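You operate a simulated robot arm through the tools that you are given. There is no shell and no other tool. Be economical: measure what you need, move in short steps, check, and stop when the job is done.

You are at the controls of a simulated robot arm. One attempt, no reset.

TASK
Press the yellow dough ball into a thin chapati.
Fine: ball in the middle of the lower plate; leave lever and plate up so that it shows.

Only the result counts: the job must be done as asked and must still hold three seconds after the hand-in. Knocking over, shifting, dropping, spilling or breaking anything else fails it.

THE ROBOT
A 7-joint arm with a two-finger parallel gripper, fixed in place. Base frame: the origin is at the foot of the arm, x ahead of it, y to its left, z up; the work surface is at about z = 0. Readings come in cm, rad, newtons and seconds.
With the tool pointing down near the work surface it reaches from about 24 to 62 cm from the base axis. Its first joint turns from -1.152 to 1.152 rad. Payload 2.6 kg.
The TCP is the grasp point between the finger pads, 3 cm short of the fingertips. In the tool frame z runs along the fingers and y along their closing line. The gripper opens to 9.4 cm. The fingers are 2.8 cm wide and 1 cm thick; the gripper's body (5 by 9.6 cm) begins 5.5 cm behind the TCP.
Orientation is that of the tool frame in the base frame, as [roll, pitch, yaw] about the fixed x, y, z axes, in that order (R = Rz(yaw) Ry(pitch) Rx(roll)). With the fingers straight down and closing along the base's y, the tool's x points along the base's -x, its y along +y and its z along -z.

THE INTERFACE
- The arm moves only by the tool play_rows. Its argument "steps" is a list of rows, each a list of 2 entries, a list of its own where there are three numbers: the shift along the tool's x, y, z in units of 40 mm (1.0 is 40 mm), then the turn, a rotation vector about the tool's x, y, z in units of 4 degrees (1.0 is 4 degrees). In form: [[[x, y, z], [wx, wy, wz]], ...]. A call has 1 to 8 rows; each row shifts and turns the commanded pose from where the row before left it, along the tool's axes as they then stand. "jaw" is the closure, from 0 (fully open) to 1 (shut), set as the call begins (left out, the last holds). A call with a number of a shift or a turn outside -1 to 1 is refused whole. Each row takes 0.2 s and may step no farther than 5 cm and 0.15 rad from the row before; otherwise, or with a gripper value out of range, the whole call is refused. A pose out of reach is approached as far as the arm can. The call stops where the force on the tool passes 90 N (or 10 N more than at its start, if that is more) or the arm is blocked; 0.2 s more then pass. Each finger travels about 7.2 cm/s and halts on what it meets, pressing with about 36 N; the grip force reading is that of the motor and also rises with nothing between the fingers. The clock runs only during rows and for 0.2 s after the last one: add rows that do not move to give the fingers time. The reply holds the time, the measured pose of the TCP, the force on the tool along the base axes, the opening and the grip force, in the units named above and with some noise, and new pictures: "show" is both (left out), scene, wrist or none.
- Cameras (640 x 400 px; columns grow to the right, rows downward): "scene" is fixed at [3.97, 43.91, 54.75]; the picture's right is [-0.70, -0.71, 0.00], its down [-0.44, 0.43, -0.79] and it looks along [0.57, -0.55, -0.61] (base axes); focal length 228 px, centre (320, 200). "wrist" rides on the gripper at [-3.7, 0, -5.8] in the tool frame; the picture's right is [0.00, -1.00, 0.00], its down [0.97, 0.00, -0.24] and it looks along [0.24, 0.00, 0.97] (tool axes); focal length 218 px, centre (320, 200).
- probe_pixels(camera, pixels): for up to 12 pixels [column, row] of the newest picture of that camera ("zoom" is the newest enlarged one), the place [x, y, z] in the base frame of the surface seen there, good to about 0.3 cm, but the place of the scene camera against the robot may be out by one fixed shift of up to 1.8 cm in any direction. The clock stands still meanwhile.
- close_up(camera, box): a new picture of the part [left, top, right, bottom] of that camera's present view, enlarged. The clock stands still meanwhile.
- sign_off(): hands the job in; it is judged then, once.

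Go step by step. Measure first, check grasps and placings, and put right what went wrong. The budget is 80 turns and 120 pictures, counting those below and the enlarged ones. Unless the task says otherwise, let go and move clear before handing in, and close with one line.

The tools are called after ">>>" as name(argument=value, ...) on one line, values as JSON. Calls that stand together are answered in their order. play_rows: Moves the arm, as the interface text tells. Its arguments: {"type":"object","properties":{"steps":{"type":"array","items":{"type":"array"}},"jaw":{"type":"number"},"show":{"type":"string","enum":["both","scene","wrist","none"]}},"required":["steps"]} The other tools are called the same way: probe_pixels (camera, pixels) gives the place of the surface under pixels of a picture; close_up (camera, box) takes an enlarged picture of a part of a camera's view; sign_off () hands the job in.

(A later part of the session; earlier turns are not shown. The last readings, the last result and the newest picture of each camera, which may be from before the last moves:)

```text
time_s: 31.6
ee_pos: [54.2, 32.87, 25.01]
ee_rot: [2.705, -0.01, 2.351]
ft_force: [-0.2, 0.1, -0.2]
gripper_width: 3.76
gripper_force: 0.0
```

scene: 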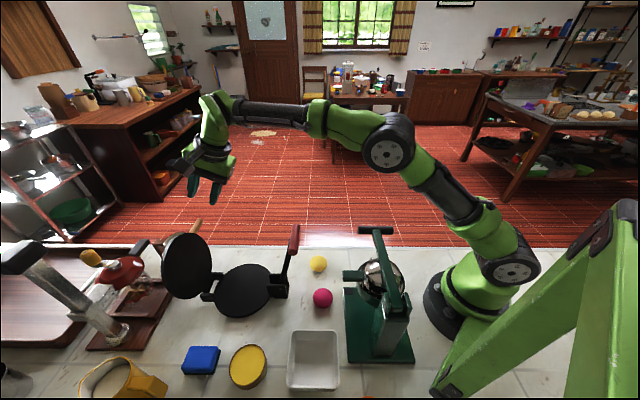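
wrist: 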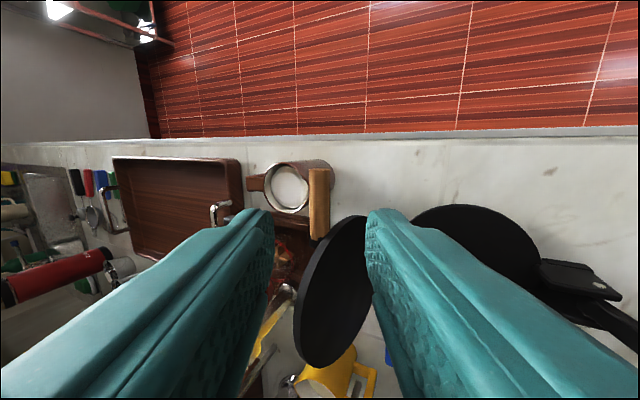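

The plate and lever both stay up. Now for the ball: I'll untilt and move over to it at a safe height.

>>> play_rows(steps=[[[0.1, 0, -0.2], [1, 0, 0]], [[0.1, 0, -0.2], [1, 0, 0]], [[0.1, 0, -0.2], [1, 0, 0]], [[0.1, 0, 0], [1, 0, 0]], [[0.1, 0, 0], [1, 0, 0]], [[0, 0, 0], [1, 0, 0]], [[0, 0, 0], [0.25, 0, 0]], [[0, -1, 0], [0, 0, 0]]], show="none", jaw=0)

>>> play_rows(steps=[[[0, -1, 0], [0, 0, 0]], [[0, -1, 0], [0, 0, 0]], [[0, -1, 0], [0, 0, 0]], [[0, -1, 0], [0, 0, 0]]])

```text
time_s: 33.4
ee_pos: [43.15, 32.02, 24.83]
ee_rot: [3.135, -0.009, 2.354]
ft_force: [-0.1, -0.4, 1.4]
gripper_width: 9.42
gripper_force: 0.0
out of reach, approached as far as the arm can: row 3, 4, 5, 6, 7
```

```text
time_s: 34.4
ee_pos: [31.65, 20.81, 24.47]
ee_rot: [3.141, -0.011, 2.351]
ft_force: [0.2, 0.0, 0.5]
gripper_width: 9.37
gripper_force: 0.0
```

scene: 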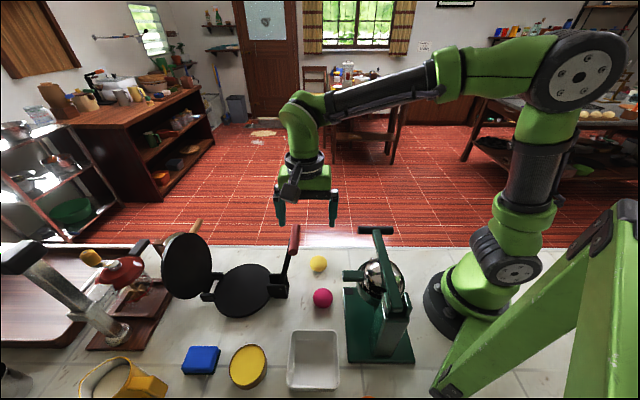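
wrist: 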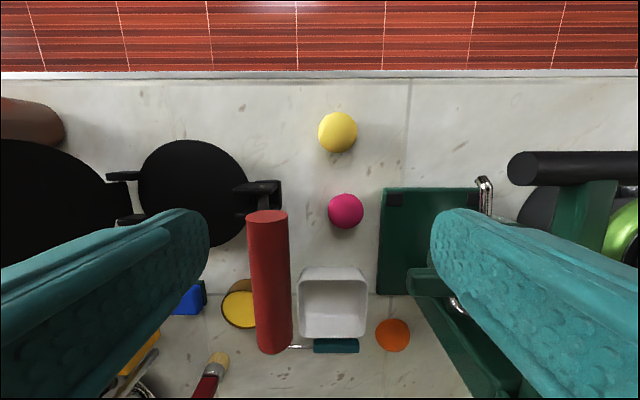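

I ended up near the lever (TCP z 24.5) but clear of it. I'll probe the grip, the ball and the juicer.

>>> probe_pixels(camera="wrist", pixels=[[267, 215], [271, 340], [268, 280], [337, 120], [337, 132], [346, 211], [545, 170], [515, 165], [395, 195], [485, 185], [190, 190], [262, 188]])

```text
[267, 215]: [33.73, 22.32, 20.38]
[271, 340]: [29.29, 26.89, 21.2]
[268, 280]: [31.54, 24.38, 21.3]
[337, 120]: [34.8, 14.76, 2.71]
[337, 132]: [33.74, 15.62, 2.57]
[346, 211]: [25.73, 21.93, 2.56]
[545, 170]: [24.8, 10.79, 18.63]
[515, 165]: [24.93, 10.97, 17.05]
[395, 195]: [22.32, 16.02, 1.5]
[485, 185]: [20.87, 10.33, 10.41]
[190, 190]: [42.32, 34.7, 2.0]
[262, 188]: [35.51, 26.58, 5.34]
```

Let me locate the stalk-mounted box on the wrist (scene (291,187)) to plan clearance from the lever.

>>> probe_pixels(camera="scene", pixels=[[291, 187], [287, 196], [295, 178], [297, 168], [294, 230], [292, 250], [317, 263], [310, 184], [305, 158], [335, 220]])

>>> close_up(camera="scene", box=[240, 140, 360, 290])

```text
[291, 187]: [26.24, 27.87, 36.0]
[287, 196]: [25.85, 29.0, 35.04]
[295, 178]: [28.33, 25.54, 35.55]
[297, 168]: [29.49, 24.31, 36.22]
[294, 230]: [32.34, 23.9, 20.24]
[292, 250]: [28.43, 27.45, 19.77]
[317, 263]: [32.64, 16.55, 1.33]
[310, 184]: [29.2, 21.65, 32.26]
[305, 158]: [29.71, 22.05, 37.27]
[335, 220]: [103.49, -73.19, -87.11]
```

```text
2.67 times, centred on (300, 215) of scene
```

zoom: 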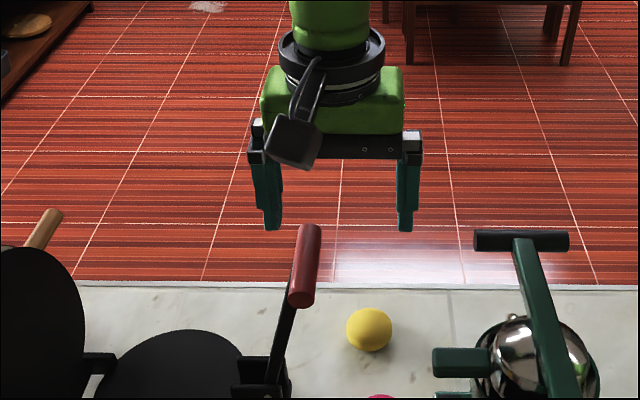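

The lever grip top is at z 21.3 (s 39.5, t 0.5–9.5). I'll rise first, move over the ball, then yaw back 45° so the side box stays clear of lever and juicer.

>>> play_rows(steps=[[[0, 0, -0.9], [0, 0, 0]], [[-0.65, -0.2, 0], [0, 0, 0]], [[-0.65, -0.2, 0], [0, 0, -1]], [[0, 0, 0], [0, 0, -1]], [[0, 0, 0], [0, 0, -1]], [[0, 0, 0], [0, 0, -1]], [[0, 0, 0], [0, 0, -1]], [[0, 0, 0], [0, 0, -1]]], show="none")

>>> play_rows(steps=[[[0, 0, 0], [0, 0, -1]], [[0, 0, 0], [0, 0, -1]], [[0, 0, 0], [0, 0, -1]], [[0, 0, 0], [0, 0, -1]], [[0, 0, 0], [0, 0, -1]], [[0, 0, 0], [0, 0, -0.25]]], show="wrist")

```text
time_s: 36.2
ee_pos: [34.39, 16.0, 28.21]
ee_rot: [3.137, -0.008, 2.77]
ft_force: [-0.5, 1.1, 0.6]
gripper_width: 9.39
gripper_force: 0.0
```

```text
time_s: 37.6
ee_pos: [34.35, 15.94, 28.29]
ee_rot: [3.135, -0.007, 3.137]
ft_force: [-0.2, 0.1, 0.5]
gripper_width: 9.39
gripper_force: 0.1
```

wrist: 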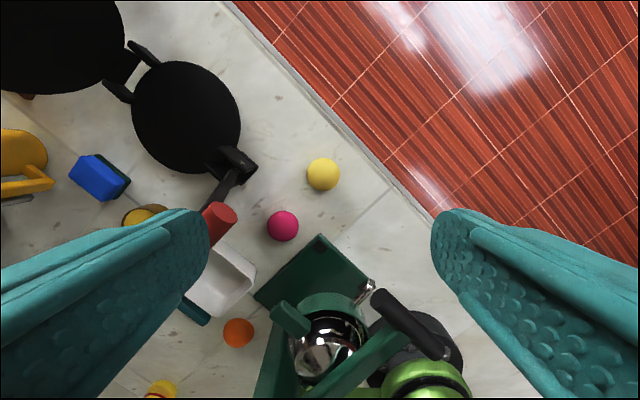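

The ball pixel (323,174) back-projects to about (34.0,15.5). I'll align, lean the wrist 6° away from the lever, and descend part way.

>>> play_rows(steps=[[[0.09, -0.11, 0.9], [0, 0, 0]], [[0, 0, 0.9], [0, 0, 0]], [[0, 0, 0.9], [0, 0, 0]], [[0, 0, 0.9], [0, 0, 0]], [[0, 0, 0.9], [0, 0, 0]], [[0, 0, 0], [-1, 0, 0]], [[0, 0, 0], [-0.5, 0, 0]]])

>>> close_up(camera="scene", box=[240, 170, 400, 300])

```text
time_s: 39.2
ee_pos: [33.85, 15.76, 10.31]
ee_rot: [3.027, -0.005, 3.135]
ft_force: [-0.1, -0.4, -0.8]
gripper_width: 9.43
gripper_force: 0.0
```

scene: 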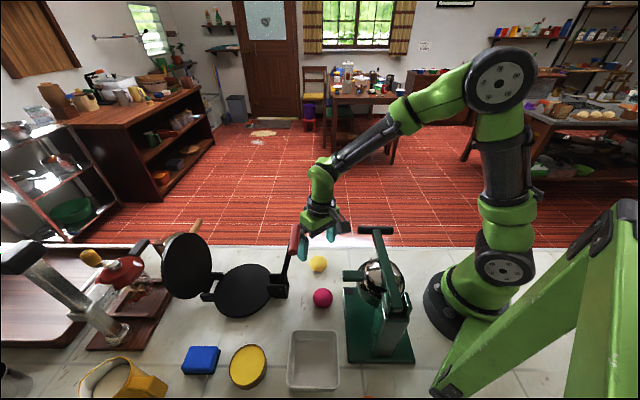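
wrist: 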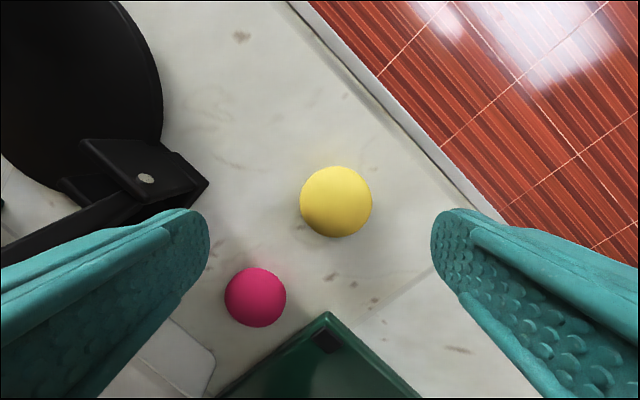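

```text
3.08 times, centred on (320, 235) of scene
```

zoom: 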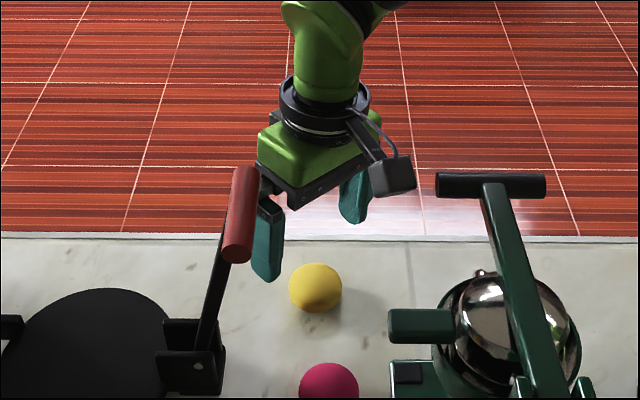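

The ball's apparent size (72 px at ~15 cm) suggests about 5 cm diameter, yet probes say its top is at z≈2.5. I'll check with several pixels before grasping.

>>> probe_pixels(camera="wrist", pixels=[[336, 202], [310, 202], [362, 202], [336, 175], [336, 228], [303, 202], [369, 202], [336, 245], [255, 297], [200, 130], [60, 90], [146, 179]])

>>> close_up(camera="wrist", box=[200, 120, 440, 330])

```text
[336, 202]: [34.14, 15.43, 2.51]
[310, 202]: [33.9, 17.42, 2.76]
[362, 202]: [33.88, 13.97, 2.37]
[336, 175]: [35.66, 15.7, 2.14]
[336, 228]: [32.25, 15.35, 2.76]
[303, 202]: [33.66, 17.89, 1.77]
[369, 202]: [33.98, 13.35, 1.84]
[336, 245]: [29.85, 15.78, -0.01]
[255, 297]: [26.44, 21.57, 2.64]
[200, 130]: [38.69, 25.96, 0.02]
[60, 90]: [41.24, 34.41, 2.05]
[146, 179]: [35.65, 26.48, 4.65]
```

```text
1.90 times, centred on (320, 225) of wrist
```

zoom: 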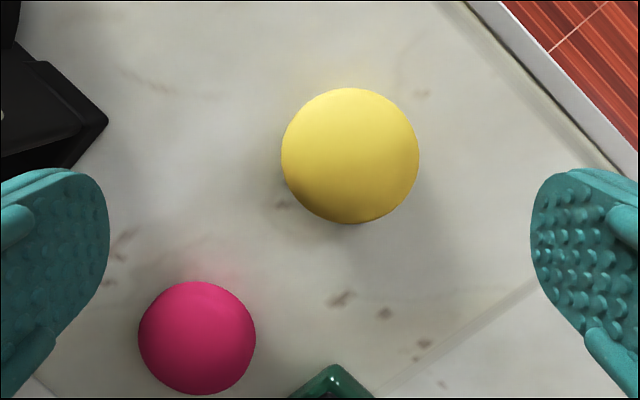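

The ball is an about 4.7 cm wide dough lump centred at (33.9,15.6). I'll descend to TCP z≈3.9, keeping the lean.

>>> play_rows(steps=[[[0, -0.1, 0.6], [0, 0, 0]], [[0, -0.07, 0.6], [0, 0, 0]], [[0, -0.04, 0.39], [0, 0, 0]]])

```text
time_s: 40.0
ee_pos: [33.84, 15.55, 3.88]
ee_rot: [3.028, -0.005, 3.135]
ft_force: [0.3, 0.0, 0.8]
gripper_width: 9.39
gripper_force: 0.0
```

scene: 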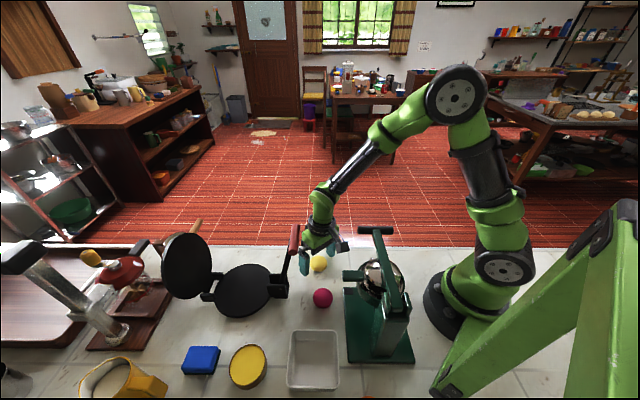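
wrist: 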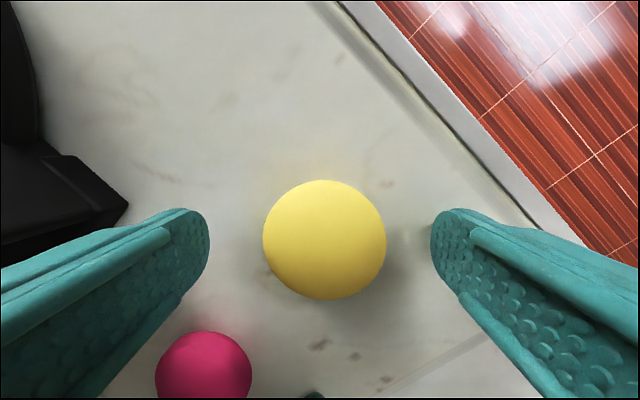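

The ball is centred between the fingers. I'll close gently in stages.

>>> play_rows(steps=[[[0, 0, 0], [0, 0, 0]], [[0, 0, 0], [0, 0, 0]]], jaw=0.5, show="wrist")

```text
time_s: 40.6
ee_pos: [33.85, 15.57, 3.81]
ee_rot: [3.029, -0.008, 3.135]
ft_force: [0.0, -0.3, -0.2]
gripper_width: 4.99
gripper_force: 33.0
```

wrist: 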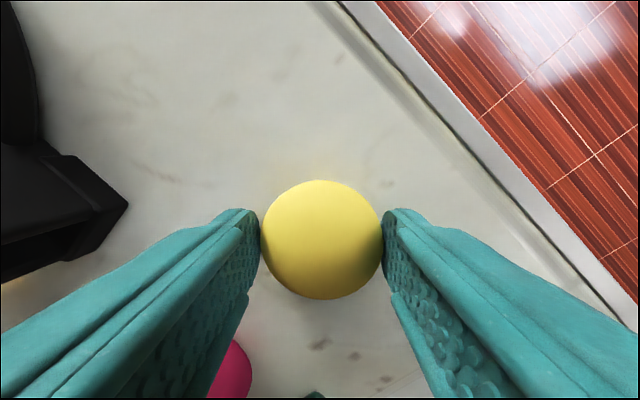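

It holds at 4.99 cm, 33 N. I'll lift straight up.

>>> play_rows(steps=[[[0, 0.05, -0.5], [0, 0, 0]], [[0, 0.09, -0.9], [0, 0, 0]], [[0, 0.09, -0.9], [0, 0, 0]], [[0, 0.09, -0.9], [0, 0, 0]], [[0, 0.09, -0.9], [0, 0, 0]], [[0, 0.09, -0.9], [0, 0, 0]], [[0, 0.09, -0.8], [0, 0, 0]]])

```text
time_s: 42.2
ee_pos: [33.83, 15.27, 27.24]
ee_rot: [3.029, -0.007, 3.137]
ft_force: [-0.4, -0.1, 0.4]
gripper_width: 4.96
gripper_force: 36.0
```

scene: 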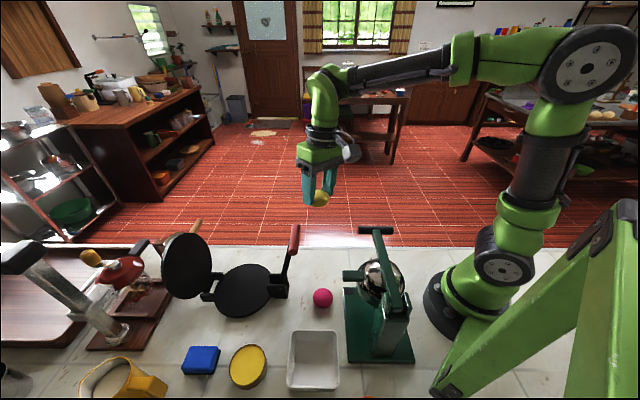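
wrist: 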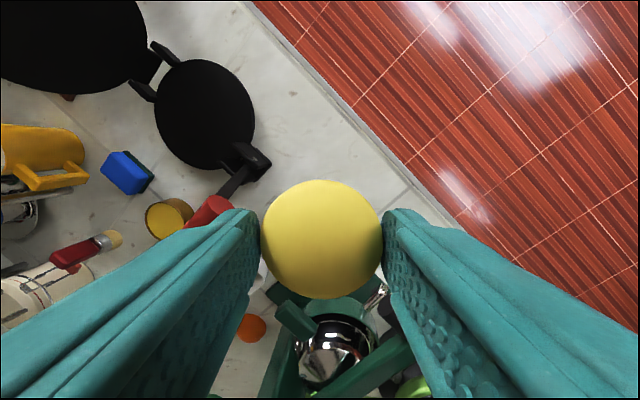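

The ball is secure. I'll untilt and carry it over the lower plate at this height.

>>> play_rows(steps=[[[0, 0, 0], [1, 0, 0]], [[0, 0, 0], [0.5, 0, 0]], [[-0.32, 0.7, 0], [0, 0, 0]], [[-0.32, 0.75, 0], [0, 0, 0]], [[-0.32, 0.75, 0], [0, 0, 0]], [[-0.32, 0.75, 0], [0, 0, 0]], [[-0.32, 0.75, 0], [0, 0, 0]], [[-0.32, 0.7, 0], [0, 0, 0]]])

```text
time_s: 44.0
ee_pos: [41.77, 32.99, 27.31]
ee_rot: [3.136, -0.006, 3.136]
ft_force: [0.3, -0.4, -0.7]
gripper_width: 4.95
gripper_force: 36.4
```

scene: 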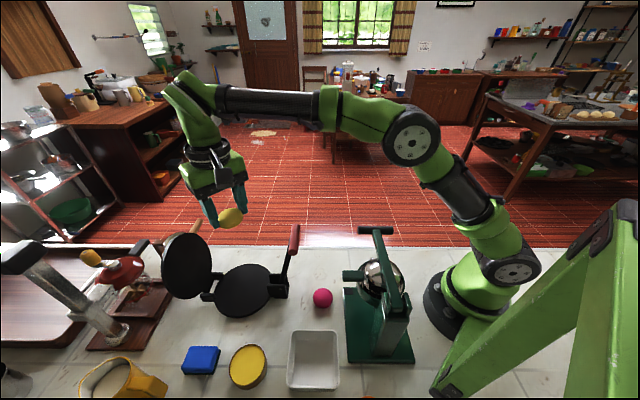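
wrist: 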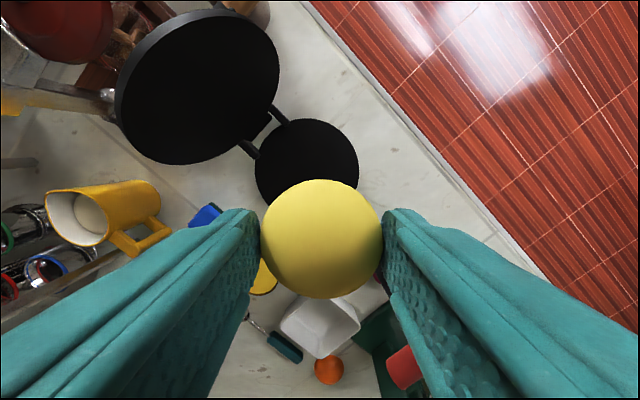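

I'll probe the lower plate rim to pin down its centre.

>>> probe_pixels(camera="wrist", pixels=[[258, 170], [356, 170], [307, 122], [270, 136], [344, 136], [307, 165], [259, 185], [340, 133], [290, 124], [323, 123]])

>>> close_up(camera="wrist", box=[220, 90, 400, 220])

>>> probe_pixels(camera="scene", pixels=[[216, 291], [270, 291], [243, 266], [243, 315], [225, 275], [262, 275], [225, 308], [262, 308], [230, 215]])

>>> close_up(camera="scene", box=[190, 180, 310, 330])

```text
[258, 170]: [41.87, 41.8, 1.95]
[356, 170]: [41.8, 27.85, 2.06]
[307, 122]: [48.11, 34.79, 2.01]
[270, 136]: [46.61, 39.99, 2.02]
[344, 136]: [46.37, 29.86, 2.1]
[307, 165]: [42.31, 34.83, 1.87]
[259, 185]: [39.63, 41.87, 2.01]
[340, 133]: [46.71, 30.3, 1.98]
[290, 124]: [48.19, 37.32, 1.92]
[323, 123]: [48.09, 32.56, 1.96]
```

```text
3.08 times, centred on (310, 155) of wrist
```

zoom: 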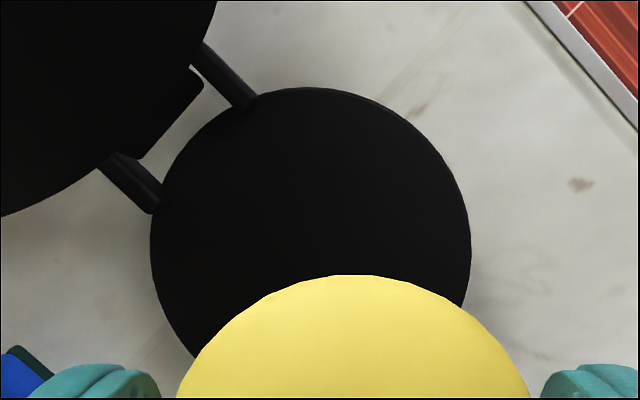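

```text
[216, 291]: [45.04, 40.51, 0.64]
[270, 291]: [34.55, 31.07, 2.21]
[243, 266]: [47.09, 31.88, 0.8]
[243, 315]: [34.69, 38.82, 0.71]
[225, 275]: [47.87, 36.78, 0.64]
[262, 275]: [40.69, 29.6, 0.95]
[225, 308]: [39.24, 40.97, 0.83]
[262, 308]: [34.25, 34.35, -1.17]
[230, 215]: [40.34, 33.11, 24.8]
```

```text
2.67 times, centred on (250, 255) of scene
```

zoom: 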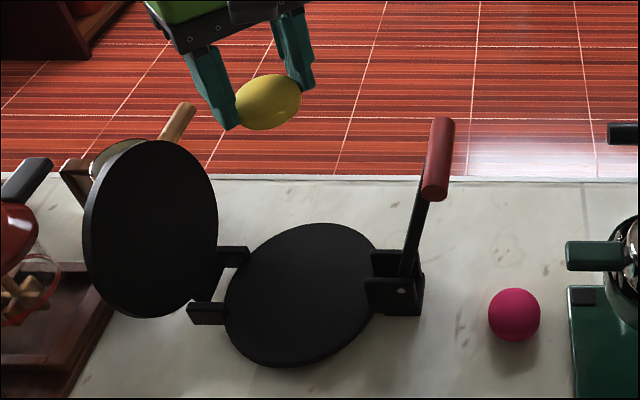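

The rim fit gives a lower-plate centre of about (41.4,34.6) with the top at z 2.0. I'll descend above it and restore the 6° lean used at grasp, so the lump's base is flat.

>>> play_rows(steps=[[[0.09, 0.34, 0], [-1, 0, 0]], [[0, 0, 0], [-0.5, 0, 0]], [[0, -0.08, 0.8], [0, 0, 0]], [[0, -0.08, 0.8], [0, 0, 0]], [[0, -0.08, 0.8], [0, 0, 0]], [[0, -0.08, 0.8], [0, 0, 0]], [[0, -0.08, 0.8], [0, 0, 0]], [[0, -0.08, 0.8], [0, 0, 0]]])

```text
time_s: 45.8
ee_pos: [41.32, 34.51, 7.91]
ee_rot: [3.029, -0.008, 3.137]
ft_force: [0.5, -0.1, -0.2]
gripper_width: 4.92
gripper_force: 35.9
```

scene: 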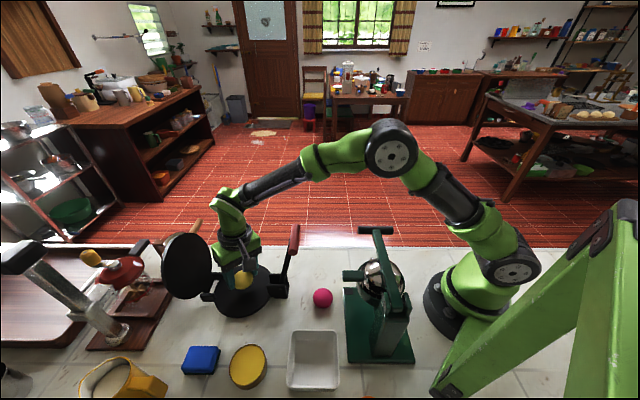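
wrist: 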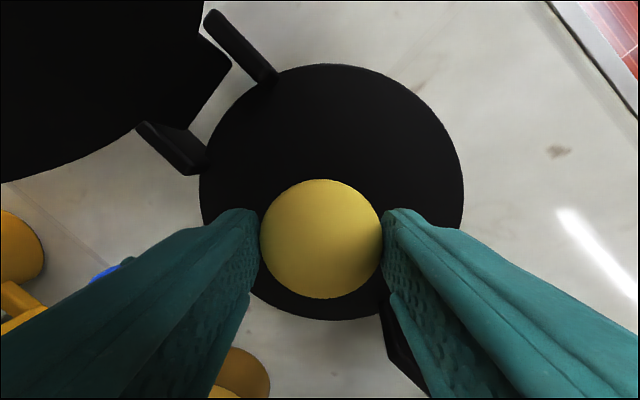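

The full rim is now visible: centre (41.5,34.95), R 7.3. The ball is within 3 mm of that; I'll make the small correction and lower it to contact.

>>> play_rows(steps=[[[-0.03, 0.05, 0], [0, 0, 0]], [[0, -0.03, 0.3], [0, 0, 0]], [[0, -0.01, 0.13], [0, 0, 0]], [[0, -0.005, 0.05], [0, 0, 0]]])

```text
time_s: 46.8
ee_pos: [41.42, 34.7, 6.04]
ee_rot: [3.027, -0.007, 3.135]
ft_force: [-0.7, 0.2, -0.5]
gripper_width: 4.91
gripper_force: 35.4
```

scene: 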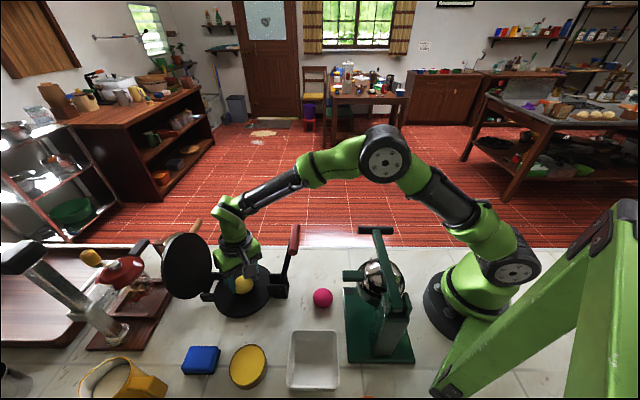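
wrist: 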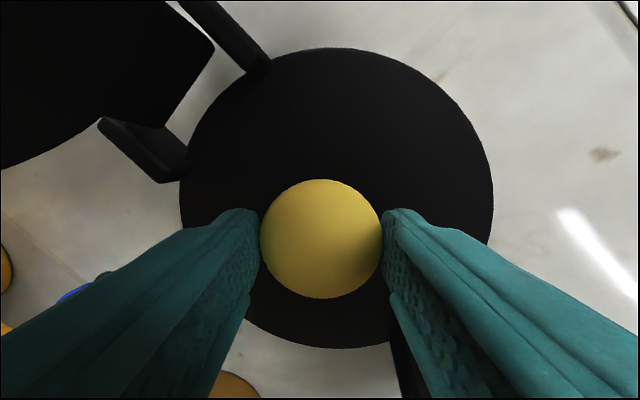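

No contact yet. I'll lower in small steps until a force shows.

>>> play_rows(steps=[[[0, 0, 0.05], [0, 0, 0]], [[0, 0, 0], [0, 0, 0]]], show="none")

```text
time_s: 47.4
ee_pos: [41.52, 34.87, 6.09]
ee_rot: [3.028, -0.007, 3.137]
ft_force: [-2.8, -2.6, 7.8]
gripper_width: 4.89
gripper_force: 35.5
```

The ball is touching the plate (7.8 N up). I'll release gently.

>>> play_rows(steps=[[[0, 0, 0], [0, 0, 0]], [[0, 0, 0], [0, 0, 0]], [[0, 0, 0], [0, 0, 0]]], jaw=0.3, show="wrist")

```text
time_s: 48.2
ee_pos: [41.4, 34.77, 5.92]
ee_rot: [3.029, -0.008, 3.136]
ft_force: [-0.2, -0.1, -0.3]
gripper_width: 6.56
gripper_force: 0.0
```

wrist: 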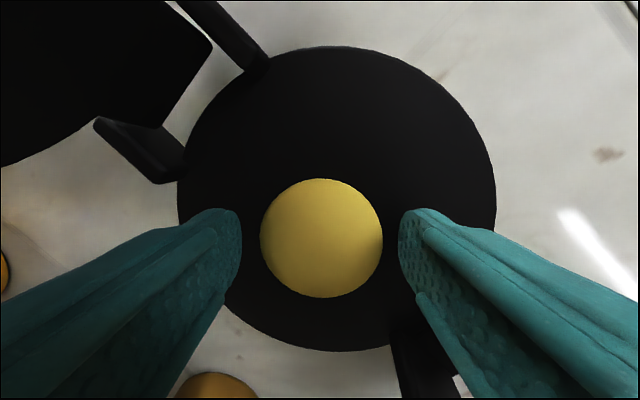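

The ball rests on its own. I'll rise straight up and check the centring.

>>> play_rows(steps=[[[0, 0.05, -0.5], [0, 0, 0]], [[0, 0.09, -0.9], [0, 0, 0]], [[0, 0.09, -0.9], [0, 0, 0]], [[0, 0.09, -0.9], [0, 0, 0]], [[0, 0.09, -0.9], [0, 0, 0]], [[0, 0, 0], [1, 0, 0]], [[0, 0, 0], [0.5, 0, 0]]])

>>> close_up(camera="wrist", box=[230, 100, 410, 260])

```text
time_s: 49.8
ee_pos: [41.53, 34.5, 22.31]
ee_rot: [3.136, -0.006, 3.136]
ft_force: [0.4, 0.4, -0.4]
gripper_width: 6.56
gripper_force: 0.0
```

scene: 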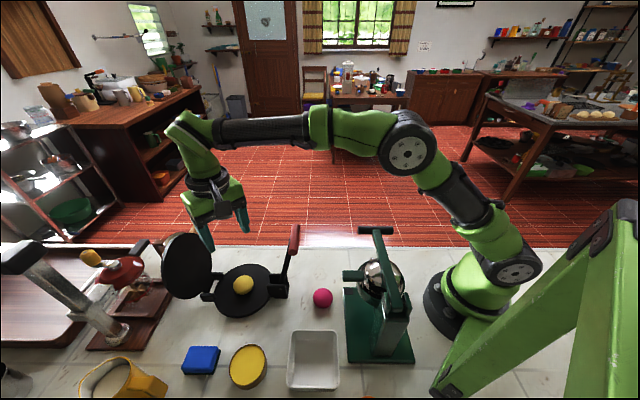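
wrist: 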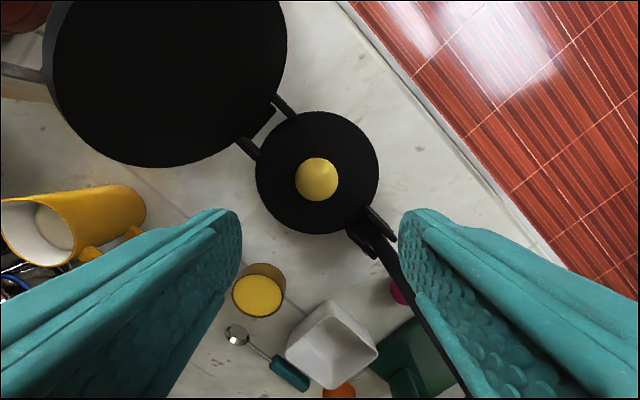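

```text
2.50 times, centred on (320, 180) of wrist
```

zoom: 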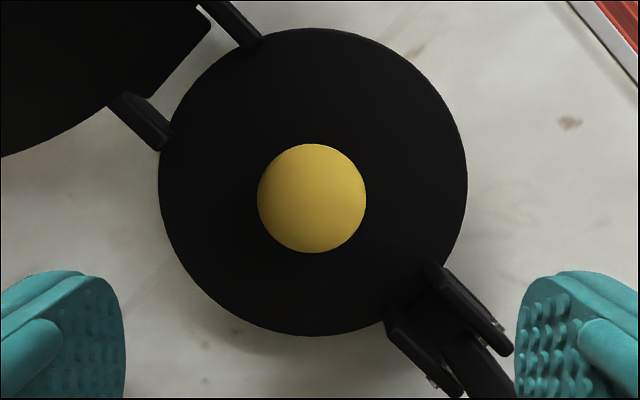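

The ball is centred on the plate to within about 1–2 mm. Now I'll close the press: re-yaw for the wooden handle and go back to the approach pose above it.

>>> play_rows(steps=[[[0, 0, -0.4], [0, 0, 1]], [[0, 0, -0.4], [0, 0, 1]], [[0, 0, 0], [0, 0, 1]], [[0, 0, 0], [0, 0, 1]], [[0, 0, 0], [0, 0, 1]], [[0, 0, 0], [0, 0, 1]], [[0, 0, 0], [0, 0, 1]], [[0, 0, 0], [0, 0, 1]]], show="none", jaw=0.6)

>>> play_rows(steps=[[[0, 0, 0], [0, 0, 1]], [[0, 0, 0], [0, 0, 1]], [[0, 0, 0], [0, 0, 1]], [[0, 0, 0], [0, 0, 0.2]], [[-0.63, 0, 0], [-1, 0, 0]], [[-0.63, 0, 0], [-1, 0, 0]], [[-0.63, 0, 0], [-1, 0, 0]], [[-0.63, 0, 0], [-1, 0, 0]]], show="none")

>>> play_rows(steps=[[[0, 0, 0], [-1, 0, 0]], [[0, 0, 0], [-1, 0, 0]], [[0, 0, 0], [-0.2, 0, 0]]])

```text
time_s: 51.6
ee_pos: [41.52, 34.58, 25.7]
ee_rot: [3.139, -0.01, 2.576]
ft_force: [-0.3, -0.7, 0.4]
gripper_width: 3.79
gripper_force: 0.1
```

```text
time_s: 53.4
ee_pos: [48.66, 27.38, 25.43]
ee_rot: [2.861, -0.01, 2.356]
ft_force: [0.1, -0.5, 0.6]
gripper_width: 3.75
gripper_force: 0.1
```

```text
time_s: 54.2
ee_pos: [48.53, 27.37, 25.52]
ee_rot: [2.706, -0.011, 2.354]
ft_force: [0.2, 0.0, 0.4]
gripper_width: 3.76
gripper_force: 0.0
```

scene: 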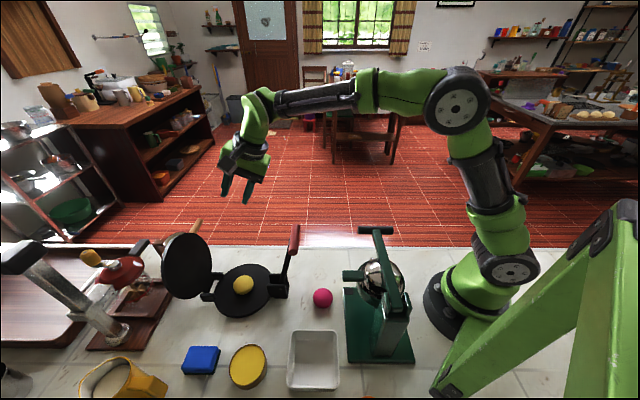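
wrist: 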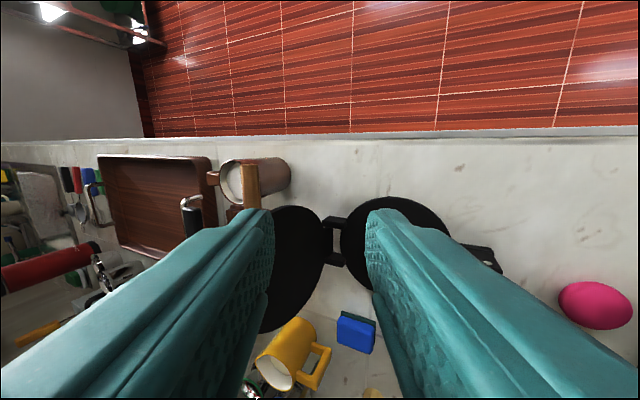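

I'll move to the approach point and then partway down along the tool axis.

>>> play_rows(steps=[[[-0.015, 0.87, 0.475], [0, 0, 0]], [[-0.015, 0.87, 0.475], [0, 0, 0]], [[0, 0, 0.8], [0, 0, 0]], [[0, 0, 0.8], [0, 0, 0]]], jaw=0.5, show="wrist")

```text
time_s: 55.2
ee_pos: [56.31, 34.83, 19.14]
ee_rot: [2.706, -0.011, 2.356]
ft_force: [-0.1, -0.5, -0.1]
gripper_width: 4.7
gripper_force: 0.1
```

wrist: 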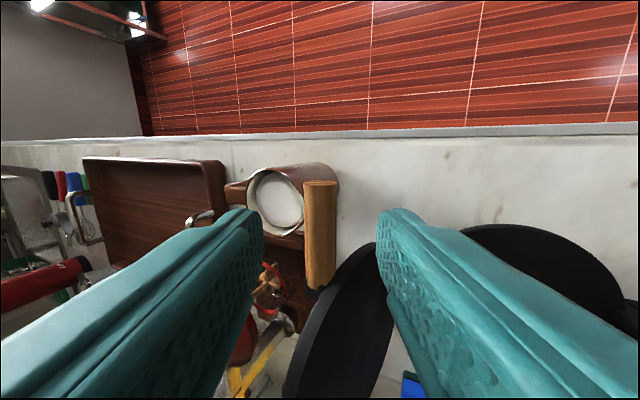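

The handle is centred between the fingers at column 320. I'll descend 4.9 cm and close.

>>> play_rows(steps=[[[0, 0, 0.6], [0, 0, 0]], [[0, 0, 0.62], [0, 0, 0]]], show="none")

>>> play_rows(steps=[[[0, 0, 0], [0, 0, 0]], [[0, 0, 0], [0, 0, 0]], [[0, 0, 0], [0, 0, 0]]], jaw=1, show="wrist")

```text
time_s: 55.8
ee_pos: [57.56, 36.22, 14.57]
ee_rot: [2.71, -0.011, 2.355]
ft_force: [-0.8, 0.2, -0.3]
gripper_width: 4.7
gripper_force: 0.1
```

```text
time_s: 56.6
ee_pos: [57.66, 36.3, 14.76]
ee_rot: [2.707, -0.009, 2.357]
ft_force: [2.3, 1.3, 2.9]
gripper_width: 1.82
gripper_force: 44.9
```

wrist: 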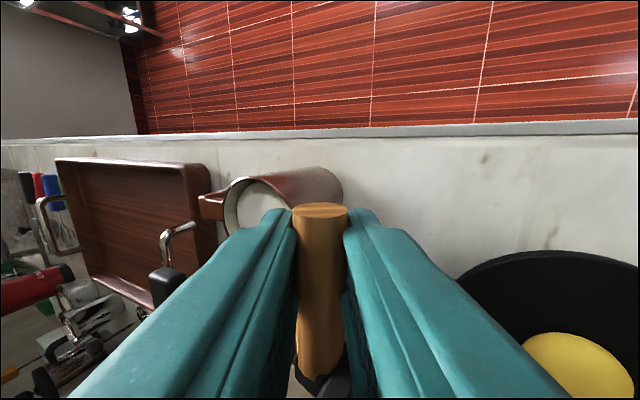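

The handle is regripped (1.82 cm, 45 N). I'll reverse the refitted arc (centre s 61.94, z 3.71, r 11) in checked segments.

>>> play_rows(steps=[[[0, -0.303, -0.232], [0.5, 0, 0]], [[0, -0.299, -0.23], [0.5, 0, 0]], [[0, -0.332, -0.176], [0.5, 0, 0]], [[0, -0.358, -0.113], [0.5, 0, 0]]], show="none")

```text
time_s: 57.6
ee_pos: [53.38, 32.15, 15.44]
ee_rot: [2.85, -0.011, 2.353]
ft_force: [0.4, 1.2, -2.1]
gripper_width: 1.77
gripper_force: 45.3
```

The force is nearly zero and the arc is good. I'll continue.

>>> play_rows(steps=[[[0, -0.373, -0.046], [0.5, 0, 0]], [[0, -0.376, 0.021], [0.5, 0, 0]], [[0, -0.364, 0.085], [0.5, 0, 0]], [[0, -0.345, 0.149], [0.5, 0, 0]]], show="none")

>>> play_rows(steps=[[[0, -0.312, 0.211], [0.5, 0, 0]], [[0, -0.274, 0.259], [0.5, 0, 0]], [[0, -0.22, 0.309], [0.5, 0, 0]]])

>>> close_up(camera="scene", box=[180, 200, 340, 330])

```text
time_s: 58.6
ee_pos: [49.46, 28.16, 13.26]
ee_rot: [2.991, -0.012, 2.355]
ft_force: [2.6, 0.0, -3.7]
gripper_width: 1.77
gripper_force: 45.3
```

```text
time_s: 59.4
ee_pos: [47.48, 26.27, 9.85]
ee_rot: [3.096, -0.009, 2.356]
ft_force: [3.5, -3.7, -2.4]
gripper_width: 1.78
gripper_force: 45.2
```

scene: 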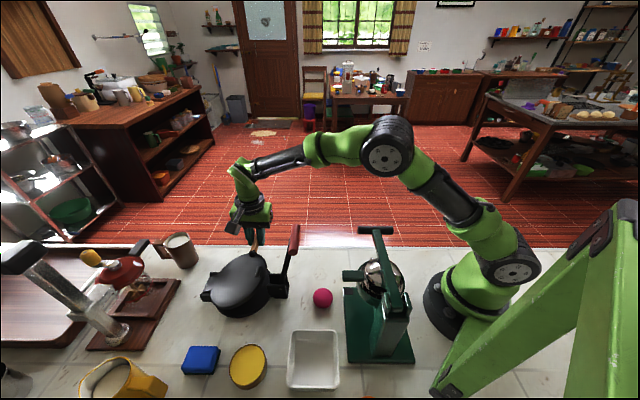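
wrist: 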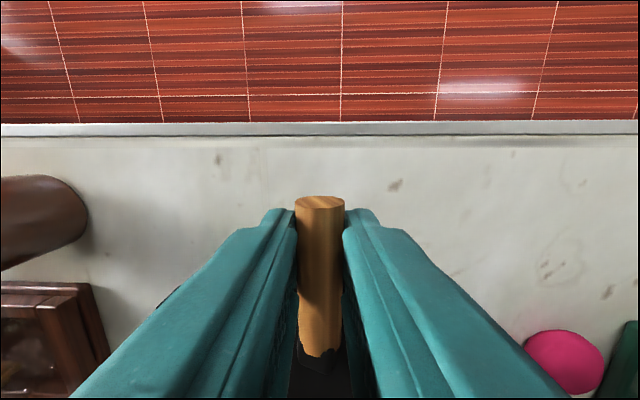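

```text
3.08 times, centred on (260, 265) of scene
```

zoom: 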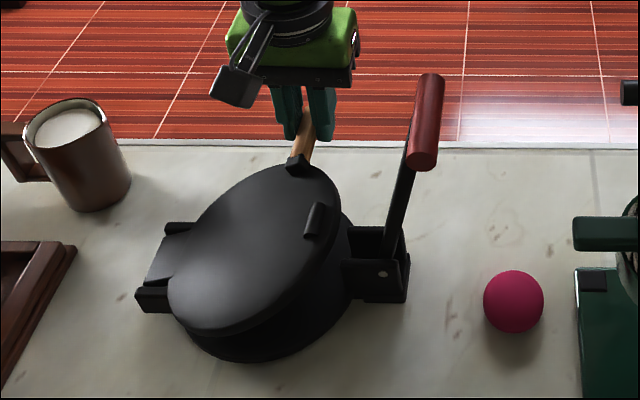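

No contact yet. I'll continue down in smaller steps until the plate meets the dough.

>>> play_rows(steps=[[[0, -0.084, 0.171], [0.25, 0, 0]], [[0, -0.075, 0.171], [0.25, 0, 0]], [[0, -0.06, 0.18], [0, 0, 0]]], show="none")

```text
time_s: 60.2
ee_pos: [47.21, 25.97, 8.31]
ee_rot: [3.109, -0.005, 2.357]
ft_force: [17.9, 12.0, 23.3]
gripper_width: 1.79
gripper_force: 45.0
```

The plate has met the dough (≈23 N up). I'll release the handle, go up clear, and move to the lever next.

>>> play_rows(steps=[[[0, -0.03, 0], [0, 0, 0]], [[0, 0, 0], [0, 0, 0]], [[0, 0, 0], [0, 0, 0]]], jaw=0.5, show="none")

>>> play_rows(steps=[[[0, 0, -0.5], [0, 0, 0]], [[0, 0, -0.8], [0, 0, 0]], [[0, 0, -0.9], [0, 0, 0]], [[0, 0, -0.9], [0, 0, 0]], [[0, 0, -0.9], [0, 0, 0]], [[0, 0, -0.9], [0, 0, 0]]])

>>> close_up(camera="scene", box=[180, 200, 340, 330])

```text
time_s: 61.0
ee_pos: [46.72, 25.64, 7.67]
ee_rot: [3.129, -0.01, 2.357]
ft_force: [-0.2, 0.2, 0.7]
gripper_width: 4.69
gripper_force: 0.0
```

```text
time_s: 62.4
ee_pos: [46.66, 25.1, 27.38]
ee_rot: [3.128, -0.012, 2.356]
ft_force: [0.3, 0.5, 0.3]
gripper_width: 4.67
gripper_force: 0.0
```

scene: 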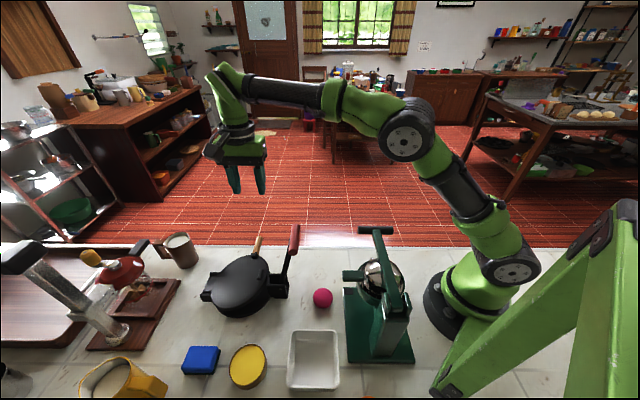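
wrist: 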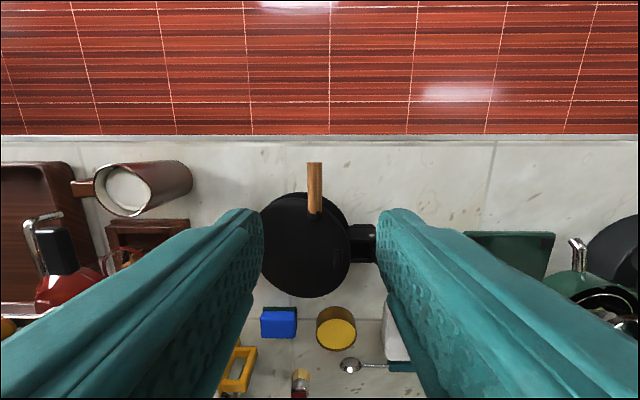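

```text
3.08 times, centred on (260, 265) of scene
```

zoom: 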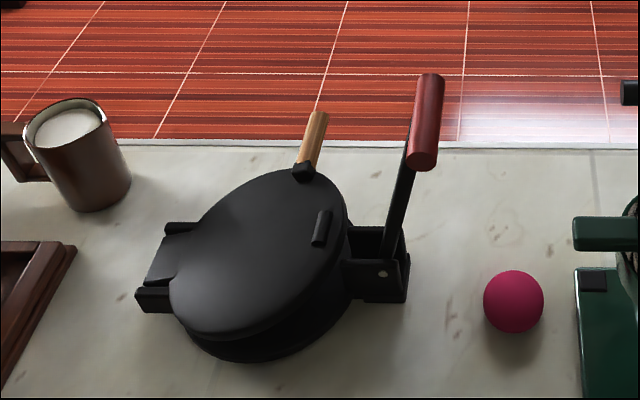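

The plate rests on the dough at about 17°. Next I'll regrasp the lever grip by its ends: yaw 90° back up high, then hover over it.

>>> play_rows(steps=[[[0, 0, -0.2], [0, 0, -1]], [[0, 0, -0.2], [0, 0, -1]], [[0, 0, -0.2], [0, 0, -1]], [[0, 0, -0.2], [0, 0, -1]], [[0, 0, -0.2], [0, 0, -1]], [[0, 0, -0.2], [0, 0, -1]], [[0, 0, 0], [0, 0, -1]], [[0, 0, 0], [0, 0, -1]]], jaw=0, show="none")

>>> play_rows(steps=[[[0, 0, 0], [0, 0, -1]], [[0, 0, 0], [0, 0, -1]], [[0, 0, 0], [0, 0, -1]], [[0, 0, 0], [0, 0, -1]], [[0, 0, 0], [0, 0, -1]], [[0, 0, 0], [0, 0, -1]], [[0, 0, 0], [0, 0, -1]], [[0, 0, 0], [0, 0, -1]]], show="none")

>>> play_rows(steps=[[[0, 0, 0], [0, 0, -1]], [[0, 0, 0], [0, 0, -1]], [[0, 0, 0], [0, 0, -1]], [[0, 0, 0], [0, 0, -1]], [[0, 0, 0], [0, 0, -1]], [[0, 0, 0], [0, 0, -1]], [[0, 0, 0], [0, 0, -0.5]]], show="none")

```text
time_s: 64.2
ee_pos: [46.78, 25.1, 32.04]
ee_rot: [3.124, -0.002, 2.914]
ft_force: [0.4, -0.7, -0.6]
gripper_width: 9.4
gripper_force: 0.0
```

```text
time_s: 66.0
ee_pos: [46.72, 25.16, 32.0]
ee_rot: [3.127, 0.01, -2.81]
ft_force: [0.7, 0.7, -0.7]
gripper_width: 9.4
gripper_force: 0.1
```

```text
time_s: 67.6
ee_pos: [46.81, 25.08, 32.07]
ee_rot: [3.131, 0.013, -2.357]
ft_force: [0.4, -0.5, -0.1]
gripper_width: 9.41
gripper_force: 0.1
```

Yaw is done. I'll move to hover above the lever grip and tilt 16°.

>>> play_rows(steps=[[[0.75, 0.68, 0], [0, 0, 0]], [[0.75, 0.68, 0], [0, 0, 0]], [[0.75, 0.68, 0], [0, 0, 0]], [[0.75, 0.67, 0], [0, 0, 0]], [[0, 0, 0], [0, -1, 0]], [[0, 0, 0], [0, -1, 0]], [[0, 0, 0], [0, -1, 0]], [[0, 0, 0], [0, -1, 0]]])

```text
time_s: 69.4
ee_pos: [30.67, 24.4, 32.12]
ee_rot: [3.13, 0.295, -2.363]
ft_force: [-0.9, -0.6, -0.4]
gripper_width: 9.4
gripper_force: 0.0
```

scene: 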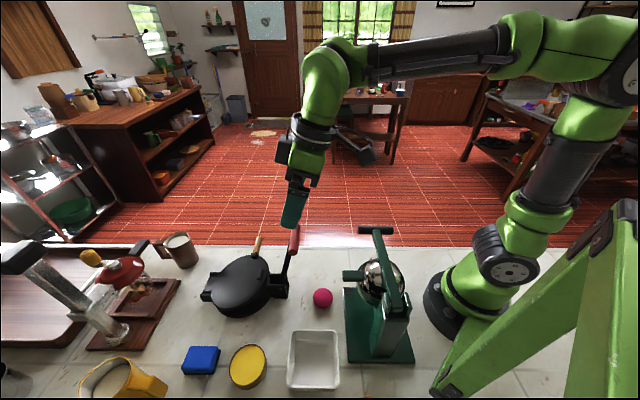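
wrist: 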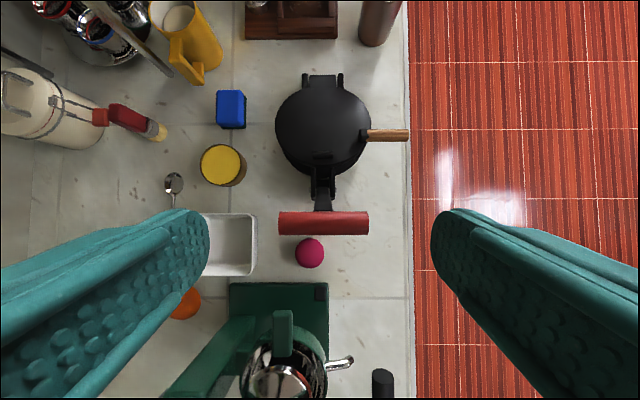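

Back-projecting the grip (cols 278–369, row 223) puts it at tool-frame (+2.4, −0.3, +11.1). I'll cover two-thirds of the way and recheck the alignment.

>>> play_rows(steps=[[[0.2, -0.07, 0.76], [0, 0, 0]], [[0.2, 0, 0.76], [0, 0, 0]]], show="wrist")

```text
time_s: 70.0
ee_pos: [30.87, 24.52, 25.79]
ee_rot: [3.13, 0.295, -2.361]
ft_force: [-1.2, 0.5, -0.2]
gripper_width: 9.39
gripper_force: 0.1
```

wrist: 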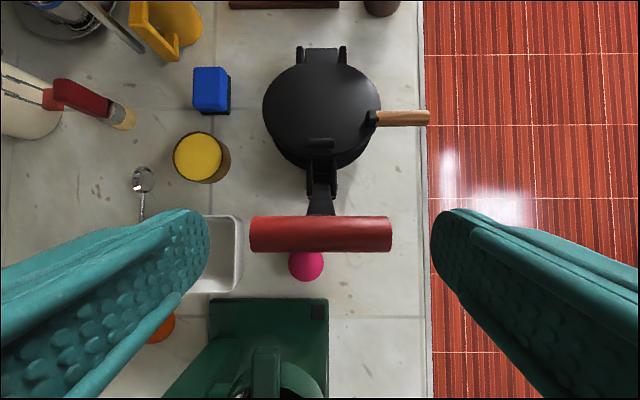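

Lateral alignment is good (centre column 320.5). I'll go the remaining 3 cm.

>>> play_rows(steps=[[[0.1, 0, 0.3], [0, 0, 0]], [[0.05, 0, 0.25], [0, 0, 0]], [[0.05, 0, 0.22], [0, 0, 0]]], show="wrist")

```text
time_s: 70.8
ee_pos: [30.87, 24.52, 22.49]
ee_rot: [3.131, 0.291, -2.363]
ft_force: [-0.5, 0.4, -0.2]
gripper_width: 9.4
gripper_force: 0.0
```

wrist: 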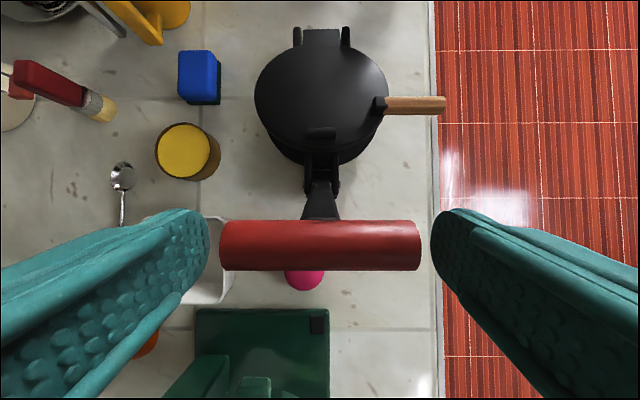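

The fingers straddle the grip with no force. I'll clasp.

>>> play_rows(steps=[[[0, 0, 0], [0, 0, 0]], [[0, 0, 0], [0, 0, 0]]], jaw=0.4, show="none")

```text
time_s: 71.4
ee_pos: [30.82, 24.55, 22.61]
ee_rot: [3.134, 0.293, -2.362]
ft_force: [1.4, 0.6, -3.3]
gripper_width: 9.12
gripper_force: 44.7
```

The lever is clasped. I'll bring it back over on the reverse arc, in segments.

>>> play_rows(steps=[[[-0.555, 0, 0.029], [0, 0.3, 0]], [[-0.545, 0, 0.095], [0, 0.3, 0]], [[-0.531, 0, 0.154], [0, 0.3, 0]]], show="none")

```text
time_s: 72.2
ee_pos: [35.58, 29.17, 23.16]
ee_rot: [3.13, 0.226, -2.361]
ft_force: [-5.1, -6.9, -5.9]
gripper_width: 9.13
gripper_force: 45.0
```

It is tracking well with low forces. I'll continue until the lever meets the plate.

>>> play_rows(steps=[[[-0.5, 0, 0.217], [0, 0.3, 0]], [[-0.475, 0, 0.276], [0, 0.3, 0]], [[-0.444, 0, 0.327], [0, 0.3, 0]]])

>>> close_up(camera="scene", box=[180, 180, 340, 330])

```text
time_s: 73.0
ee_pos: [39.97, 33.67, 21.25]
ee_rot: [3.131, 0.17, -2.36]
ft_force: [-1.7, -6.5, 4.6]
gripper_width: 9.11
gripper_force: 44.8
```

scene: 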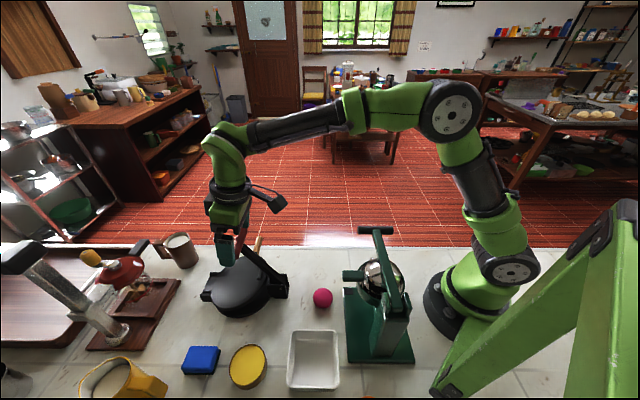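
wrist: 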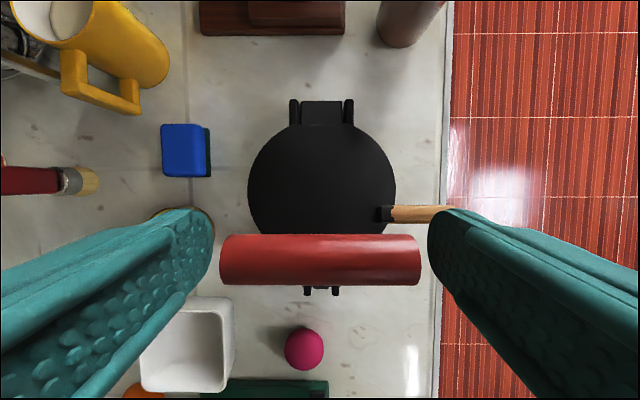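

```text
2.67 times, centred on (260, 255) of scene
```

zoom: 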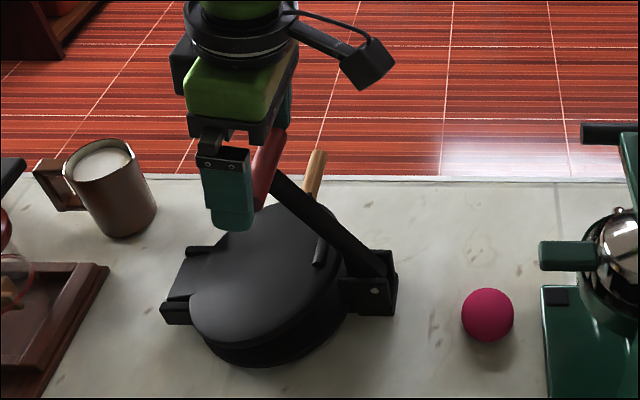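

The lever is at about 60° and near the plate pad. I'll continue down, watching the force.

>>> play_rows(steps=[[[-0.403, 0, 0.375], [0, 0.3, 0]], [[-0.355, 0, 0.419], [0, 0.3, 0]]], show="none")

```text
time_s: 73.6
ee_pos: [42.54, 36.28, 18.7]
ee_rot: [3.133, 0.139, -2.351]
ft_force: [7.8, 6.4, 12.1]
gripper_width: 5.85
gripper_force: 1.7
```

The gripper width dropped to 5.85, so the fingers slipped off the grip ends. I'll look.

>>> close_up(camera="scene", box=[180, 180, 340, 330])

>>> play_rows(steps=[[[0, 0, -0.1], [0, 0, 0]]])

```text
2.67 times, centred on (260, 255) of scene
```

zoom: 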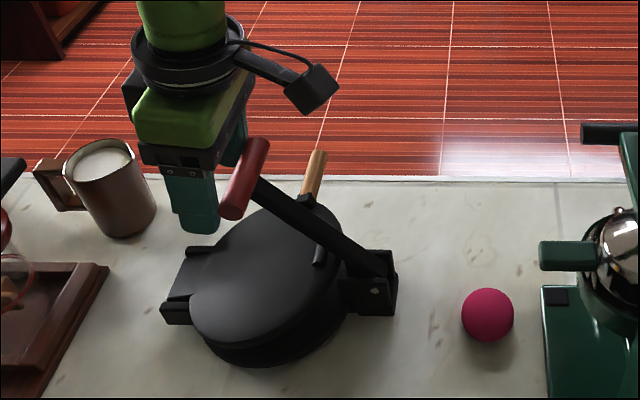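

```text
time_s: 74.0
ee_pos: [42.48, 35.94, 18.94]
ee_rot: [3.133, 0.127, -2.355]
ft_force: [4.7, 4.5, 7.4]
gripper_width: 5.65
gripper_force: 0.1
```

scene: 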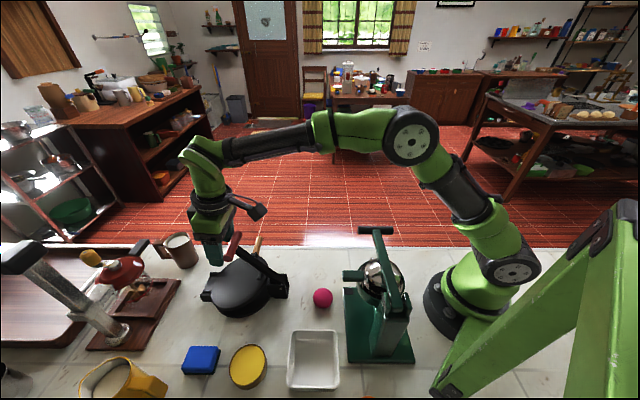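
wrist: 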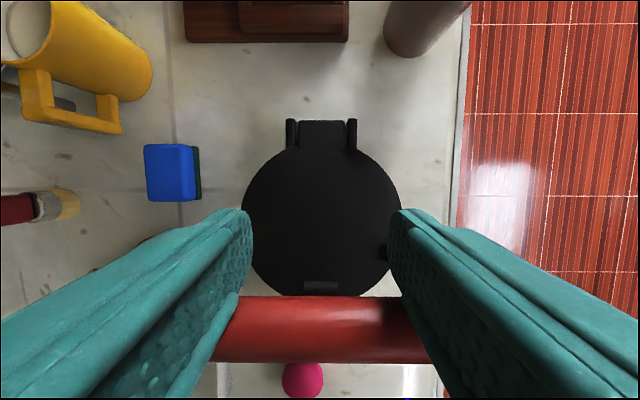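

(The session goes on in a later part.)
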